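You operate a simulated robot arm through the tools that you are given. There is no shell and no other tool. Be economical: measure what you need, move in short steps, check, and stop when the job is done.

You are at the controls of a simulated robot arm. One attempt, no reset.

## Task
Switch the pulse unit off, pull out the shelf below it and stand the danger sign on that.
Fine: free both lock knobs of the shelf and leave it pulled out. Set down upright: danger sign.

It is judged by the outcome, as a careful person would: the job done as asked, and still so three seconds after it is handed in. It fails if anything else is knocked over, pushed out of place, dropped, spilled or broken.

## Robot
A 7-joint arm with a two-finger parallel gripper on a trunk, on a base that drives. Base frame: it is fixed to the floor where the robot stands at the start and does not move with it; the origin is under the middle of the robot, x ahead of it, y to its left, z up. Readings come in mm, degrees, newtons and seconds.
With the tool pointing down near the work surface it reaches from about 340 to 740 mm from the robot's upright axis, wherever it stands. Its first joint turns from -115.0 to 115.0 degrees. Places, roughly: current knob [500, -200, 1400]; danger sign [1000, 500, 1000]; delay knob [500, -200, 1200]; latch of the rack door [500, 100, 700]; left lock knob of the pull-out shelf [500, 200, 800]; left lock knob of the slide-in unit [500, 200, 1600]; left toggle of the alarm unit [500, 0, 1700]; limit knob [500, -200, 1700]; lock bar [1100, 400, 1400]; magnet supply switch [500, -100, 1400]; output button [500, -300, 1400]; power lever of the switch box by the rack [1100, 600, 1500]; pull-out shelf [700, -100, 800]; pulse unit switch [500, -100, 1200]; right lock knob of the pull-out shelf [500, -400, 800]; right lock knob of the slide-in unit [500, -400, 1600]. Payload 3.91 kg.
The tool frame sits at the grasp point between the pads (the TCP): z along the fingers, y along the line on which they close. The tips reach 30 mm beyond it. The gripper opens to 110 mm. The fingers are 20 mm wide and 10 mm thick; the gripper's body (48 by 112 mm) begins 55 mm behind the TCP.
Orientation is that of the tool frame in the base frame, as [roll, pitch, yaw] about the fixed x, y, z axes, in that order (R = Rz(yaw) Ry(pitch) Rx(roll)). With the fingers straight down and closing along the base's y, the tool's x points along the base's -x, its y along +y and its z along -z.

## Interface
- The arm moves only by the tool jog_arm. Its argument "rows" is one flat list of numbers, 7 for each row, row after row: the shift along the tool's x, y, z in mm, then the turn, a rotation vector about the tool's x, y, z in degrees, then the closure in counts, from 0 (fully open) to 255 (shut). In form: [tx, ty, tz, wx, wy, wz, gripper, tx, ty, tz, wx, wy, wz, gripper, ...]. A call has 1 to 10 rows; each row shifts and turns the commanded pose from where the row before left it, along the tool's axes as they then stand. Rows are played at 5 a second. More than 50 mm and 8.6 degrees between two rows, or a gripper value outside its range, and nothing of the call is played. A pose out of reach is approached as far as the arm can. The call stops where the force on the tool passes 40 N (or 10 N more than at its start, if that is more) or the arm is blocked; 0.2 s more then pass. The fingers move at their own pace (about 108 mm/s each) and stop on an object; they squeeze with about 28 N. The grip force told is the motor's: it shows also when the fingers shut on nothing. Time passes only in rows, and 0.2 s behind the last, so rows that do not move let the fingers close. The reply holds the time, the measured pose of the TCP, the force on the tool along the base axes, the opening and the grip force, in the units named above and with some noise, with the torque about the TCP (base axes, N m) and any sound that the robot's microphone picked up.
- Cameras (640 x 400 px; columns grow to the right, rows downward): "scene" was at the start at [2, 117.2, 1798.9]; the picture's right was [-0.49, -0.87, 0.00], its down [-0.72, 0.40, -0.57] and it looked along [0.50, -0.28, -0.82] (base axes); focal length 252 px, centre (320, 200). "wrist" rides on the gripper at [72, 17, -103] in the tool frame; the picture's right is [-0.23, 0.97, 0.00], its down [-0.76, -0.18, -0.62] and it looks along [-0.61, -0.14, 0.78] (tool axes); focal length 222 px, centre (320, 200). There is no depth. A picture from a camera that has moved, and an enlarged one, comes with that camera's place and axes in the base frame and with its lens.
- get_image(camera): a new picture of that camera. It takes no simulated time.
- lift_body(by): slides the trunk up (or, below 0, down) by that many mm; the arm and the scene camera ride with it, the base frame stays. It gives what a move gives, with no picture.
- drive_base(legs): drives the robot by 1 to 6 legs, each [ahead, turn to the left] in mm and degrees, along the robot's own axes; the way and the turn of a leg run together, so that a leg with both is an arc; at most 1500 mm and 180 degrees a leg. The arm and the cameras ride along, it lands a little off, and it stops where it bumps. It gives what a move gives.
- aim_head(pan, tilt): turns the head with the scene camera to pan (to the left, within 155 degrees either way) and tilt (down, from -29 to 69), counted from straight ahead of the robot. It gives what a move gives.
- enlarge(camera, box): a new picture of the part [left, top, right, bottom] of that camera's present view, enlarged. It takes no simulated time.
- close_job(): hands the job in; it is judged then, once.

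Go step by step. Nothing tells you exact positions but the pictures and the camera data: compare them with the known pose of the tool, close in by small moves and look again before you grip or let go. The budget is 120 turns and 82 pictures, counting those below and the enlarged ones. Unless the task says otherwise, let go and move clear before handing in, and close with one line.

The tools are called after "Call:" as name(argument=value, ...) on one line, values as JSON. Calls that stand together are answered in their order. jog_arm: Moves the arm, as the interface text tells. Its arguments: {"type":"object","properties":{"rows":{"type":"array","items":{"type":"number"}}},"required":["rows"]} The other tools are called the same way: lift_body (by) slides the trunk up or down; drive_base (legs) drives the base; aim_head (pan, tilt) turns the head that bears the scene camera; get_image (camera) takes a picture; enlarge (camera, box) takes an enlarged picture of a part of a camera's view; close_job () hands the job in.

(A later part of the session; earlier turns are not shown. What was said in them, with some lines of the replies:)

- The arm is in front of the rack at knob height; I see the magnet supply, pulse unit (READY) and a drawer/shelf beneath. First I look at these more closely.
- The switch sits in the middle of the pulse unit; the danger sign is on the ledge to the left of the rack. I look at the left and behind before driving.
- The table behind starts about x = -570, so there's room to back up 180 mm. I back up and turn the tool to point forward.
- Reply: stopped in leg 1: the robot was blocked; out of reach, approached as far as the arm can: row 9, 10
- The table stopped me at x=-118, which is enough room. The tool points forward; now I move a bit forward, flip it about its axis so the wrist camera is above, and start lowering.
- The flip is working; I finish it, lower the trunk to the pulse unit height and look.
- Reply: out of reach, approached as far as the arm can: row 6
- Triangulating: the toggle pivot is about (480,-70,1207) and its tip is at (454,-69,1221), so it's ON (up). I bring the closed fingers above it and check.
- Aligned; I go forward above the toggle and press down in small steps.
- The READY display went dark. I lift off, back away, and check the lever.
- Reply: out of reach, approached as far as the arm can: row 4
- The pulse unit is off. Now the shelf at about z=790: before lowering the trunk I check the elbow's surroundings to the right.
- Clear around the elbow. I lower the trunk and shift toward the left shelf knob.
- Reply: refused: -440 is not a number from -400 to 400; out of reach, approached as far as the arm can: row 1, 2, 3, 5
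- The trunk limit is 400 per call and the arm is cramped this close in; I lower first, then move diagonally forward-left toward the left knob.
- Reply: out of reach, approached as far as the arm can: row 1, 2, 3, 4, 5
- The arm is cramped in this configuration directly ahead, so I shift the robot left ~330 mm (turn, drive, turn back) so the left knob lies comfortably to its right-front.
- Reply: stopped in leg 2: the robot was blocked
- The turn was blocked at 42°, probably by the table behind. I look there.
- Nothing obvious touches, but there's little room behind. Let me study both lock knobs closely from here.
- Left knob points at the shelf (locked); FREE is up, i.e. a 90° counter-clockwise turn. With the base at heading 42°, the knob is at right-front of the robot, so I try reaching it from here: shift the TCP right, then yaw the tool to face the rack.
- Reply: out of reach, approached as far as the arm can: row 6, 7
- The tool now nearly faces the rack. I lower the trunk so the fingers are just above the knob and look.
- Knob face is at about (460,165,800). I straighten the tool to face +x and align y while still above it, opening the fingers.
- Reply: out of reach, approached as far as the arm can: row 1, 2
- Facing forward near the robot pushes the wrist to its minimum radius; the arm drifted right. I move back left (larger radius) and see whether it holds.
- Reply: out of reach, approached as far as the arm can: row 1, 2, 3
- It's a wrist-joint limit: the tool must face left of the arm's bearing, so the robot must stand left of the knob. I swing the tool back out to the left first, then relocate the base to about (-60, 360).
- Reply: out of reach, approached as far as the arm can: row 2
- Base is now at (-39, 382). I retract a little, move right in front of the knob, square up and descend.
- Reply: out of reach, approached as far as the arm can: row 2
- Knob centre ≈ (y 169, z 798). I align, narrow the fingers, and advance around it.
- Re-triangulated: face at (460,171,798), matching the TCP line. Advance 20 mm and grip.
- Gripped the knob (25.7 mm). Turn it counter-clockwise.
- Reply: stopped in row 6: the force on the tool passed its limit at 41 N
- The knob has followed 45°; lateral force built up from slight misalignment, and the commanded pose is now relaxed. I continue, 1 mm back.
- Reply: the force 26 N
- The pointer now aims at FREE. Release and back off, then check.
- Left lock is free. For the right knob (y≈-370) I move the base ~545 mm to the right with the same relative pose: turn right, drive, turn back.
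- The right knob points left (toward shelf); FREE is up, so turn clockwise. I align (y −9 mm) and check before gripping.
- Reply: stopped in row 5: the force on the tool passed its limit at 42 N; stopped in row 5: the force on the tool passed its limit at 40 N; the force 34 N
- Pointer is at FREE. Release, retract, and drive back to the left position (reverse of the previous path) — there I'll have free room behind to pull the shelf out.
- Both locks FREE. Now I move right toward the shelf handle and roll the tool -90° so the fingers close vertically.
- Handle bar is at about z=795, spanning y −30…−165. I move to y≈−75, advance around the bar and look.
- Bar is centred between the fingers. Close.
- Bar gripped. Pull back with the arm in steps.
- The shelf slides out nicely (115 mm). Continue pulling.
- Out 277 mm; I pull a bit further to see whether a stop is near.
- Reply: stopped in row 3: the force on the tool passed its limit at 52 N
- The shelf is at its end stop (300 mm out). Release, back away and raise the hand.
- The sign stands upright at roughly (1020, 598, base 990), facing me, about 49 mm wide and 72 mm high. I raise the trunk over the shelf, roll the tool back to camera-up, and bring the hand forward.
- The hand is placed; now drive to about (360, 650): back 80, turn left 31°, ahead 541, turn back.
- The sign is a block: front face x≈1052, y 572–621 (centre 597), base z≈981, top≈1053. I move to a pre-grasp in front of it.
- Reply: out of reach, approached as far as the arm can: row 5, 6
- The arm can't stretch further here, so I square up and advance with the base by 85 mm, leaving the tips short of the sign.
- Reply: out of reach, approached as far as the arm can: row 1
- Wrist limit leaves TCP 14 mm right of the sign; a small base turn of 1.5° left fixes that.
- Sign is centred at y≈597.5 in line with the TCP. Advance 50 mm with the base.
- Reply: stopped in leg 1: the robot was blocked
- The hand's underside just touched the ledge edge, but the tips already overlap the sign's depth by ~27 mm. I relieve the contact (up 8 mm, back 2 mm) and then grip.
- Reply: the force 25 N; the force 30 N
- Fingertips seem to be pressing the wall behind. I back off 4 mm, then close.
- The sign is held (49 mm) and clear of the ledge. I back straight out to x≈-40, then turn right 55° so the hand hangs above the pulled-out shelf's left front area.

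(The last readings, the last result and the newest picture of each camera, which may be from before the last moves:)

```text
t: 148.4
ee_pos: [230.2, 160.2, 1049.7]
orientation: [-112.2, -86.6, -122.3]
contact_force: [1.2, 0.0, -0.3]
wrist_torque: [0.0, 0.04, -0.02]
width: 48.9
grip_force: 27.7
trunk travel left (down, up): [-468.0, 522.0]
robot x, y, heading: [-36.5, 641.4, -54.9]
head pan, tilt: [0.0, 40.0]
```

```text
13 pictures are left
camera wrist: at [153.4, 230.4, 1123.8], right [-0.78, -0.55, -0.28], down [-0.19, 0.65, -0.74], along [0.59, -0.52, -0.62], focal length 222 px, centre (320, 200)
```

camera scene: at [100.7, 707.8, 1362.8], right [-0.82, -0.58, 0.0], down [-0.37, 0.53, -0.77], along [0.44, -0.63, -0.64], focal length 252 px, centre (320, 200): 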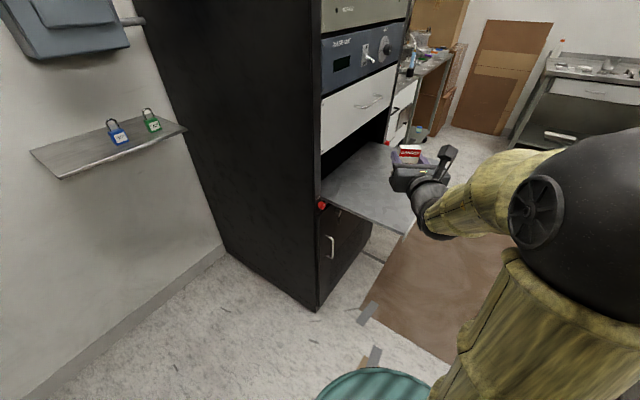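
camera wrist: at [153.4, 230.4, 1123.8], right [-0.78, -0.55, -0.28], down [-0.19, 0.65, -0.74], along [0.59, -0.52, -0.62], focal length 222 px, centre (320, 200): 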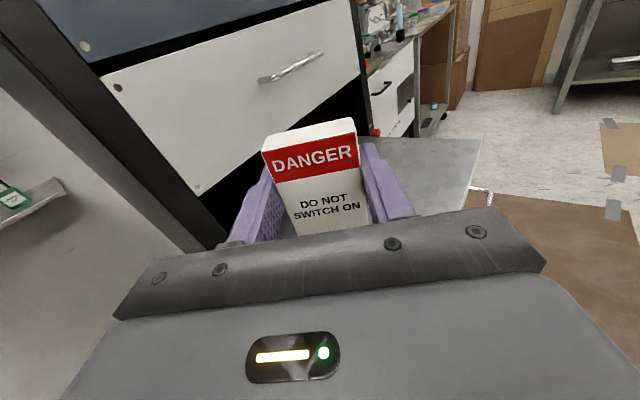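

The shelf's left edge is at y≈145, front at x≈185. I advance 100 mm so the sign is over the shelf, and try to level the roll.

Call:
drive_base(legs=[[100, 0]])

Call:
jog_arm(rows=[0, 0, 0, 0, 0, -3.2, 255, 0, 0, 0, 0, 0, 0, 255])

Call:
get_image(camera="wrist")

Call:
enlarge(camera="scene", box=[320, 110, 480, 250])

```text
t: 149.6
ee_pos: [285.6, 78.6, 1049.2]
orientation: [-112.5, -86.7, -122.2]
contact_force: [0.3, -0.5, -0.5]
wrist_torque: [-0.01, -0.02, 0.0]
width: 49.0
grip_force: 28.4
trunk travel left (down, up): [-468.0, 522.0]
robot x, y, heading: [16.2, 558.8, -55.1]
head pan, tilt: [0.0, 40.0]
```

```text
t: 150.2
ee_pos: [284.8, 78.0, 1049.5]
orientation: [171.7, -88.6, -46.3]
contact_force: [0.9, 1.3, -0.6]
wrist_torque: [-0.01, -0.01, -0.02]
width: 49.1
grip_force: 28.0
trunk travel left (down, up): [-468.0, 522.0]
robot x, y, heading: [21.3, 557.5, -54.9]
head pan, tilt: [0.0, 40.0]
```

```text
12 pictures are left
camera wrist: at [212.3, 151.2, 1124.6], right [-0.8, -0.56, -0.22], down [-0.23, 0.62, -0.75], along [0.56, -0.55, -0.62], focal length 222 px, centre (320, 200)
```

wrist: 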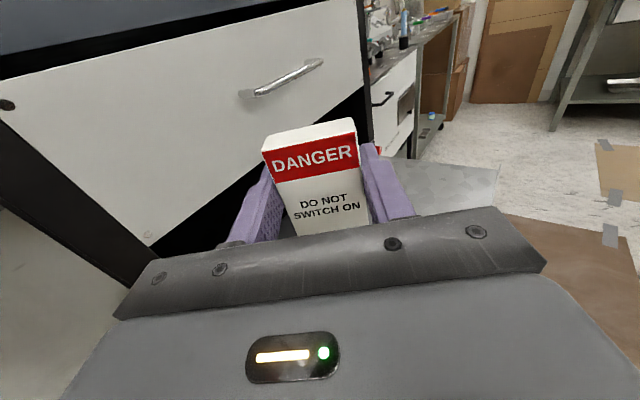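

```text
2.86 times, centred on (400, 180) of scene
camera zoom: at [157.6, 626.3, 1362.7], right [-0.82, -0.57, 0.0], down [-0.37, 0.53, -0.77], along [0.44, -0.63, -0.64], focal length 721 px, centre (91, 257)
```

zoom: 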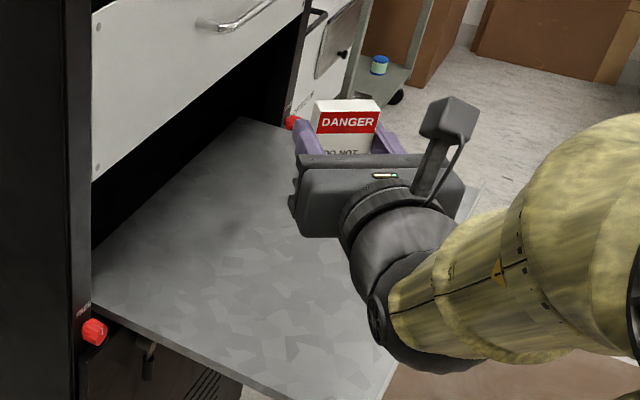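

Roll is level now. I lower the trunk 185 mm, so the sign base hangs just above the shelf, and look.

Call:
lift_body(by=-185)

Call:
enlarge(camera="scene", box=[320, 110, 480, 250])

```text
t: 152.2
ee_pos: [284.8, 79.0, 863.5]
orientation: [173.1, -88.7, -47.6]
contact_force: [0.0, -0.8, -0.1]
wrist_torque: [0.01, 0.0, 0.0]
width: 48.9
grip_force: 27.9
trunk travel left (down, up): [-283.0, 707.0]
robot x, y, heading: [15.5, 556.9, -55.2]
head pan, tilt: [0.0, 40.0]
```

```text
2.86 times, centred on (400, 180) of scene
camera zoom: at [157.5, 626.3, 1177.8], right [-0.82, -0.57, 0.0], down [-0.37, 0.53, -0.77], along [0.44, -0.63, -0.64], focal length 721 px, centre (91, 257)
```

zoom: 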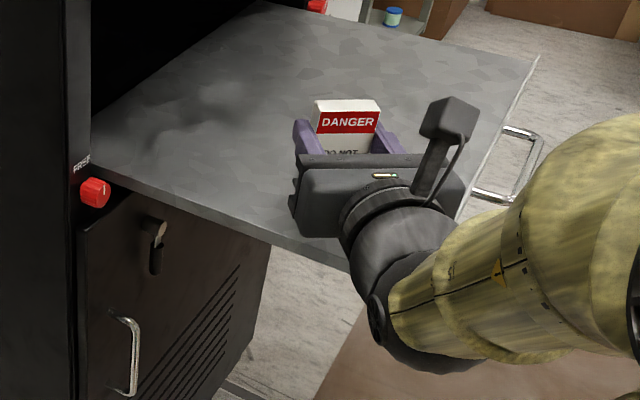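

Looks clear. I descend in small steps, watching for contact.

Call:
jog_arm(rows=[-4, 0, 0, 0, 0, 0, 255, -4, 0, 0, 0, 0, 0, 255, -3, 0, 0, 0, 0, 0, 255, 0, 0, 0, 0, 0, 0, 255])

Call:
enlarge(camera="wrist", box=[220, 90, 460, 240])

```text
t: 153.2
ee_pos: [283.7, 78.9, 854.4]
orientation: [173.0, -88.7, -47.5]
contact_force: [-0.4, -0.3, -0.5]
wrist_torque: [0.01, 0.02, 0.0]
width: 49.1
grip_force: 27.6
trunk travel left (down, up): [-283.0, 707.0]
robot x, y, heading: [19.6, 560.9, -55.0]
head pan, tilt: [0.0, 40.0]
```

```text
2.67 times, centred on (340, 165) of wrist
camera zoom: at [211.8, 152.2, 928.8], right [-0.8, -0.56, -0.22], down [-0.23, 0.62, -0.75], along [0.56, -0.55, -0.62], focal length 592 px, centre (267, 293)
```

zoom: 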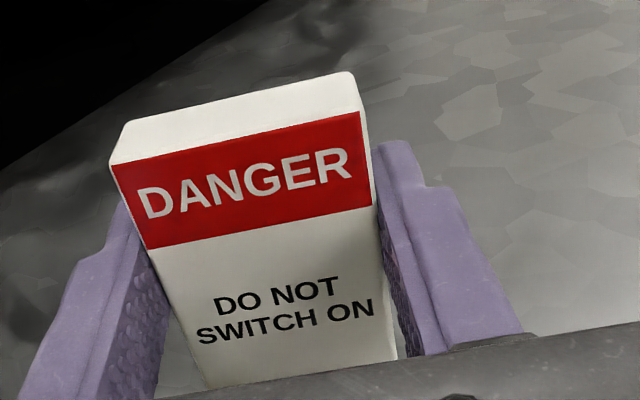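

Call:
jog_arm(rows=[-2, 0, 0, 0, 0, 0, 255, -2, 0, 0, 0, 0, 0, 255, -2, 0, 0, 0, 0, 0, 255])

Call:
jog_arm(rows=[-2, 0, 0, 0, 0, 0, 255, -1, 0, 0, 0, 0, 0, 255])

```text
t: 154.0
ee_pos: [284.3, 80.1, 846.4]
orientation: [172.7, -88.7, -47.5]
contact_force: [0.3, 0.0, -0.7]
wrist_torque: [0.0, -0.03, -0.02]
width: 49.0
grip_force: 28.2
trunk travel left (down, up): [-283.0, 707.0]
robot x, y, heading: [18.9, 559.9, -55.1]
head pan, tilt: [0.0, 40.0]
```

```text
t: 154.6
ee_pos: [284.8, 80.0, 845.6]
orientation: [172.7, -88.8, -47.3]
contact_force: [0.8, 0.2, -0.4]
wrist_torque: [0.02, 0.0, -0.01]
width: 48.8
grip_force: 28.0
trunk travel left (down, up): [-283.0, 707.0]
robot x, y, heading: [18.5, 560.6, -55.1]
head pan, tilt: [0.0, 40.0]
```

Call:
jog_arm(rows=[-2, 0, 0, 0, 0, 0, 255, -2, 0, 0, 0, 0, 0, 255])

Call:
jog_arm(rows=[-2, 0, 0, 0, 0, 0, 255, -1, 0, 0, 0, 0, 0, 255])

Call:
jog_arm(rows=[-2, 0, 0, 0, 0, 0, 255])

```text
t: 155.2
ee_pos: [285.4, 79.0, 844.1]
orientation: [170.6, -89.1, -45.2]
contact_force: [-0.9, 0.3, 18.5]
wrist_torque: [1.08, 0.44, -0.01]
width: 49.2
grip_force: 28.2
trunk travel left (down, up): [-283.0, 707.0]
robot x, y, heading: [19.7, 561.4, -55.1]
head pan, tilt: [0.0, 40.0]
```

```text
t: 155.8
ee_pos: [285.4, 78.1, 844.3]
orientation: [133.8, -89.8, -8.3]
contact_force: [0.6, 2.8, 12.6]
wrist_torque: [0.86, 0.28, -0.07]
width: 49.2
grip_force: 28.1
trunk travel left (down, up): [-283.0, 707.0]
robot x, y, heading: [20.0, 560.7, -55.2]
head pan, tilt: [0.0, 40.0]
stopped in row 2: the force on the tool passed its limit at 42 N (the readings are from after the stop); the commanded pose is now the measured one
```

```text
t: 156.2
ee_pos: [283.5, 79.1, 845.0]
orientation: [65.2, -89.9, 60.1]
contact_force: [0.8, 2.1, 31.3]
wrist_torque: [2.05, 0.76, -0.1]
width: 49.1
grip_force: 28.2
trunk travel left (down, up): [-283.0, 707.0]
robot x, y, heading: [15.9, 561.4, -55.2]
head pan, tilt: [0.0, 40.0]
```

Contact, but the torque says it's ~60 mm behind the TCP — the hand or wrist rather than the sign. I ease up and look.

Call:
jog_arm(rows=[3, 0, 0, 0, 0, 0, 255, 1, 0, 0, 0, 0, 0, 255])

Call:
enlarge(camera="wrist", box=[220, 90, 460, 240])

Call:
enlarge(camera="scene", box=[350, 120, 470, 250])

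```text
t: 156.8
ee_pos: [283.7, 78.1, 844.5]
orientation: [165.4, -89.5, -40.0]
contact_force: [-1.0, -5.0, 15.3]
wrist_torque: [0.75, 0.39, 0.08]
width: 49.1
grip_force: 27.9
trunk travel left (down, up): [-283.0, 707.0]
robot x, y, heading: [20.7, 560.5, -55.1]
head pan, tilt: [0.0, 40.0]
```

```text
2.67 times, centred on (340, 165) of wrist
camera zoom: at [211.1, 151.8, 918.3], right [-0.8, -0.56, -0.22], down [-0.22, 0.62, -0.76], along [0.56, -0.55, -0.62], focal length 592 px, centre (267, 293)
```

zoom: 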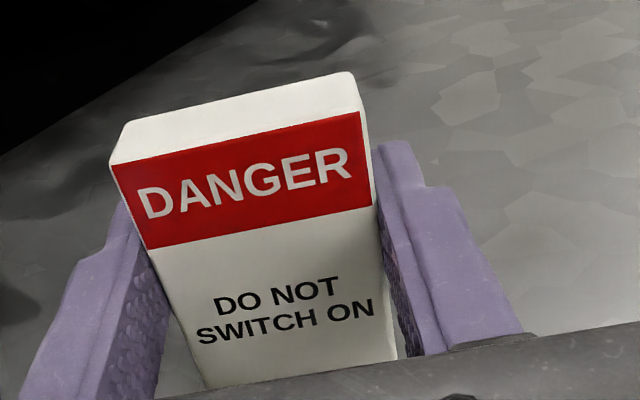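

```text
3.08 times, centred on (410, 185) of scene
camera zoom: at [157.1, 626.7, 1177.6], right [-0.82, -0.57, 0.0], down [-0.37, 0.53, -0.77], along [0.44, -0.63, -0.64], focal length 777 px, centre (43, 246)
```

zoom: 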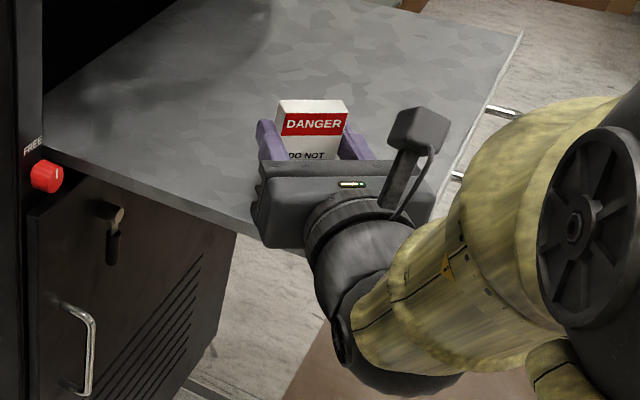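

The hand body/wrist likely touches the shelf near its left edge. I raise 8 mm and back up 36 mm so only the fingers are over the shelf; the sign stays ~55 mm inside the edge.

Call:
jog_arm(rows=[4, 0, 0, 0, 0, 0, 255, 4, 0, 0, 0, 0, 0, 255, 2, 0, 0, 0, 0, 0, 255])

Call:
drive_base(legs=[[-36, 0]])

Call:
jog_arm(rows=[-3, 0, 0, 0, 0, 0, 255, -3, 0, 0, 0, 0, 0, 255, -2, 0, 0, 0, 0, 0, 255, 0, 0, 0, 0, 0, 0, 255])

```text
t: 157.6
ee_pos: [284.4, 78.0, 854.2]
orientation: [167.5, -89.2, -42.2]
contact_force: [0.9, 0.5, -0.2]
wrist_torque: [-0.02, -0.01, 0.02]
width: 49.3
grip_force: 28.0
trunk travel left (down, up): [-283.0, 707.0]
robot x, y, heading: [20.5, 559.9, -55.3]
head pan, tilt: [0.0, 40.0]
```

```text
t: 158.5
ee_pos: [263.7, 107.1, 854.2]
orientation: [164.9, -89.5, -39.5]
contact_force: [-0.5, 0.2, -0.7]
wrist_torque: [0.01, 0.01, -0.01]
width: 49.0
grip_force: 28.4
trunk travel left (down, up): [-283.0, 707.0]
robot x, y, heading: [0.0, 590.7, -54.9]
head pan, tilt: [0.0, 40.0]
```

```text
t: 159.5
ee_pos: [262.8, 106.7, 845.8]
orientation: [164.7, -89.4, -39.2]
contact_force: [0.4, 0.2, -0.8]
wrist_torque: [0.02, -0.01, 0.05]
width: 49.2
grip_force: 27.8
trunk travel left (down, up): [-283.0, 707.0]
robot x, y, heading: [0.9, 590.9, -55.1]
head pan, tilt: [0.0, 40.0]
```

Call:
jog_arm(rows=[-2, 0, 0, 0, 0, 0, 255, -1, 0, 0, 0, 0, 0, 255])

Call:
jog_arm(rows=[-2, 0, 0, 0, 0, 0, 255])

```text
t: 160.1
ee_pos: [263.5, 108.5, 842.8]
orientation: [163.4, -89.6, -38.1]
contact_force: [-0.2, 0.7, 0.1]
wrist_torque: [0.02, 0.02, -0.01]
width: 49.4
grip_force: 27.8
trunk travel left (down, up): [-283.0, 707.0]
robot x, y, heading: [-3.6, 588.9, -55.0]
head pan, tilt: [0.0, 40.0]
```

```text
t: 160.5
ee_pos: [263.7, 106.3, 841.2]
orientation: [164.5, -89.4, -39.1]
contact_force: [-0.1, 0.2, -0.2]
wrist_torque: [0.04, -0.01, 0.02]
width: 48.9
grip_force: 28.1
trunk travel left (down, up): [-283.0, 707.0]
robot x, y, heading: [-1.5, 590.1, -54.9]
head pan, tilt: [0.0, 40.0]
```

Lower than before without contact, so the diagnosis was right. Continue downward.

Call:
jog_arm(rows=[-2, 0, 0, 0, 0, 0, 255, -1, 0, 0, 0, 0, 0, 255])

Call:
jog_arm(rows=[-2, 0, 0, 0, 0, 0, 255])

Call:
jog_arm(rows=[-2, 0, 0, 0, 0, 0, 255])

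```text
t: 161.1
ee_pos: [263.3, 108.2, 840.1]
orientation: [150.8, -89.6, -25.4]
contact_force: [0.1, -0.9, 10.4]
wrist_torque: [-0.01, -0.1, 0.0]
width: 48.8
grip_force: 28.2
trunk travel left (down, up): [-283.0, 707.0]
robot x, y, heading: [-2.3, 589.5, -55.0]
head pan, tilt: [0.0, 40.0]
```

```text
t: 161.5
ee_pos: [262.9, 107.9, 839.5]
orientation: [87.5, -89.9, 37.9]
contact_force: [0.7, -2.9, 23.2]
wrist_torque: [-0.1, -0.13, -0.04]
width: 49.2
grip_force: 28.1
trunk travel left (down, up): [-283.0, 707.0]
robot x, y, heading: [-2.3, 586.3, -55.0]
head pan, tilt: [0.0, 40.0]
```

```text
t: 161.9
ee_pos: [263.6, 108.6, 836.4]
orientation: [147.3, -89.7, -21.9]
contact_force: [-1.1, -2.2, 23.8]
wrist_torque: [-0.16, -0.16, -0.07]
width: 49.3
grip_force: 27.7
trunk travel left (down, up): [-283.0, 707.0]
robot x, y, heading: [-2.6, 591.0, -55.1]
head pan, tilt: [0.0, 40.0]
```

The force now acts through the sign itself (just ahead of the TCP): it's standing on the shelf. Ease up 3 mm and open.

Call:
jog_arm(rows=[3, 0, 0, 0, 0, 0, 255, 0, 0, 0, 0, 0, 0, 130, 0, 0, 0, 0, 0, 0, 90, 0, 0, 0, 0, 0, 0, 90])

Call:
get_image(camera="wrist")

```text
t: 162.9
ee_pos: [264.3, 107.5, 837.9]
orientation: [166.0, -89.4, -40.8]
contact_force: [0.7, -0.2, -0.9]
wrist_torque: [0.02, -0.02, 0.0]
width: 71.3
grip_force: 0.1
trunk travel left (down, up): [-283.0, 707.0]
robot x, y, heading: [-0.6, 591.4, -55.3]
head pan, tilt: [0.0, 40.0]
```

```text
6 pictures are left
camera wrist: at [191.5, 180.4, 910.9], right [-0.8, -0.56, -0.22], down [-0.22, 0.62, -0.76], along [0.56, -0.55, -0.62], focal length 222 px, centre (320, 200)
```

wrist: 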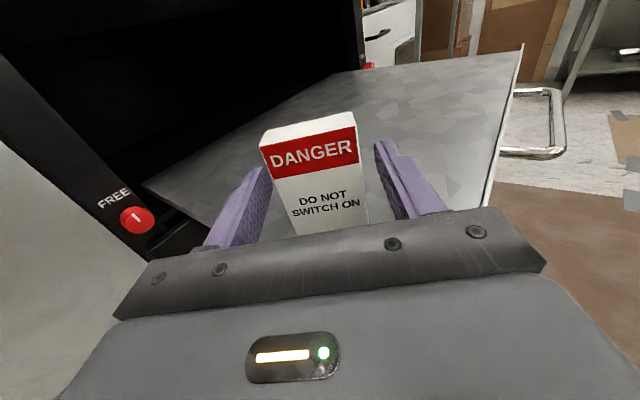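

The sign stands free between the open fingers. I back the base straight away and look.

Call:
drive_base(legs=[[-150, 0]])

Call:
get_image(camera="wrist")

Call:
get_image(camera="scene")

```text
t: 164.4
ee_pos: [178.7, 231.0, 837.5]
orientation: [164.8, -89.3, -39.3]
contact_force: [-0.3, 0.3, 0.9]
wrist_torque: [0.03, 0.02, 0.02]
width: 71.1
grip_force: 0.1
trunk travel left (down, up): [-283.0, 707.0]
robot x, y, heading: [-90.8, 714.8, -54.9]
head pan, tilt: [0.0, 40.0]
```

```text
5 pictures are left
camera wrist: at [105.0, 304.9, 911.2], right [-0.8, -0.56, -0.22], down [-0.22, 0.62, -0.76], along [0.56, -0.55, -0.61], focal length 222 px, centre (320, 200)
```

wrist: 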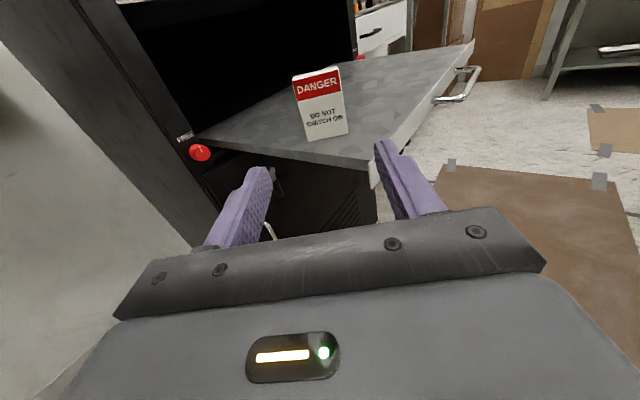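

```text
4 pictures are left
camera scene: at [49.8, 780.6, 1177.7], right [-0.82, -0.57, 0.0], down [-0.37, 0.53, -0.77], along [0.44, -0.63, -0.64], focal length 252 px, centre (320, 200)
```

scene: 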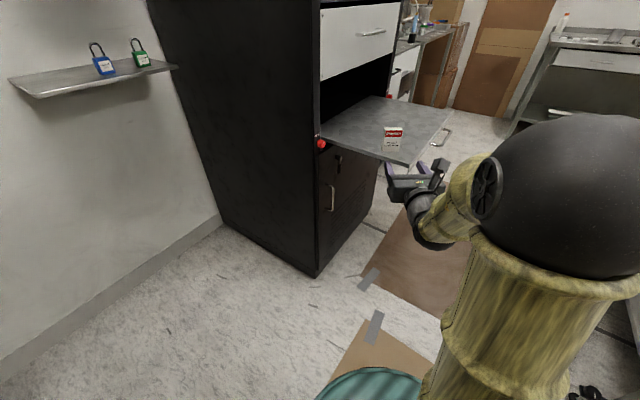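

The sign stands upright on the pulled-out shelf, both knobs are at FREE, the pulse unit is off and the hand is clear. Handing in.

Call:
close_job()

```text
The job is handed in.
```

I switched the pulse unit off, turned both shelf lock knobs to FREE, pulled the shelf out to its stop (about 300 mm), and stood the danger sign upright on it with the hand clear. Along the way the base was blocked twice while backing and turning, and the hand touched the wall behind the ledge and the shelf edge. I saw nothing moved in the later pictures, but I did not look behind the robot again.
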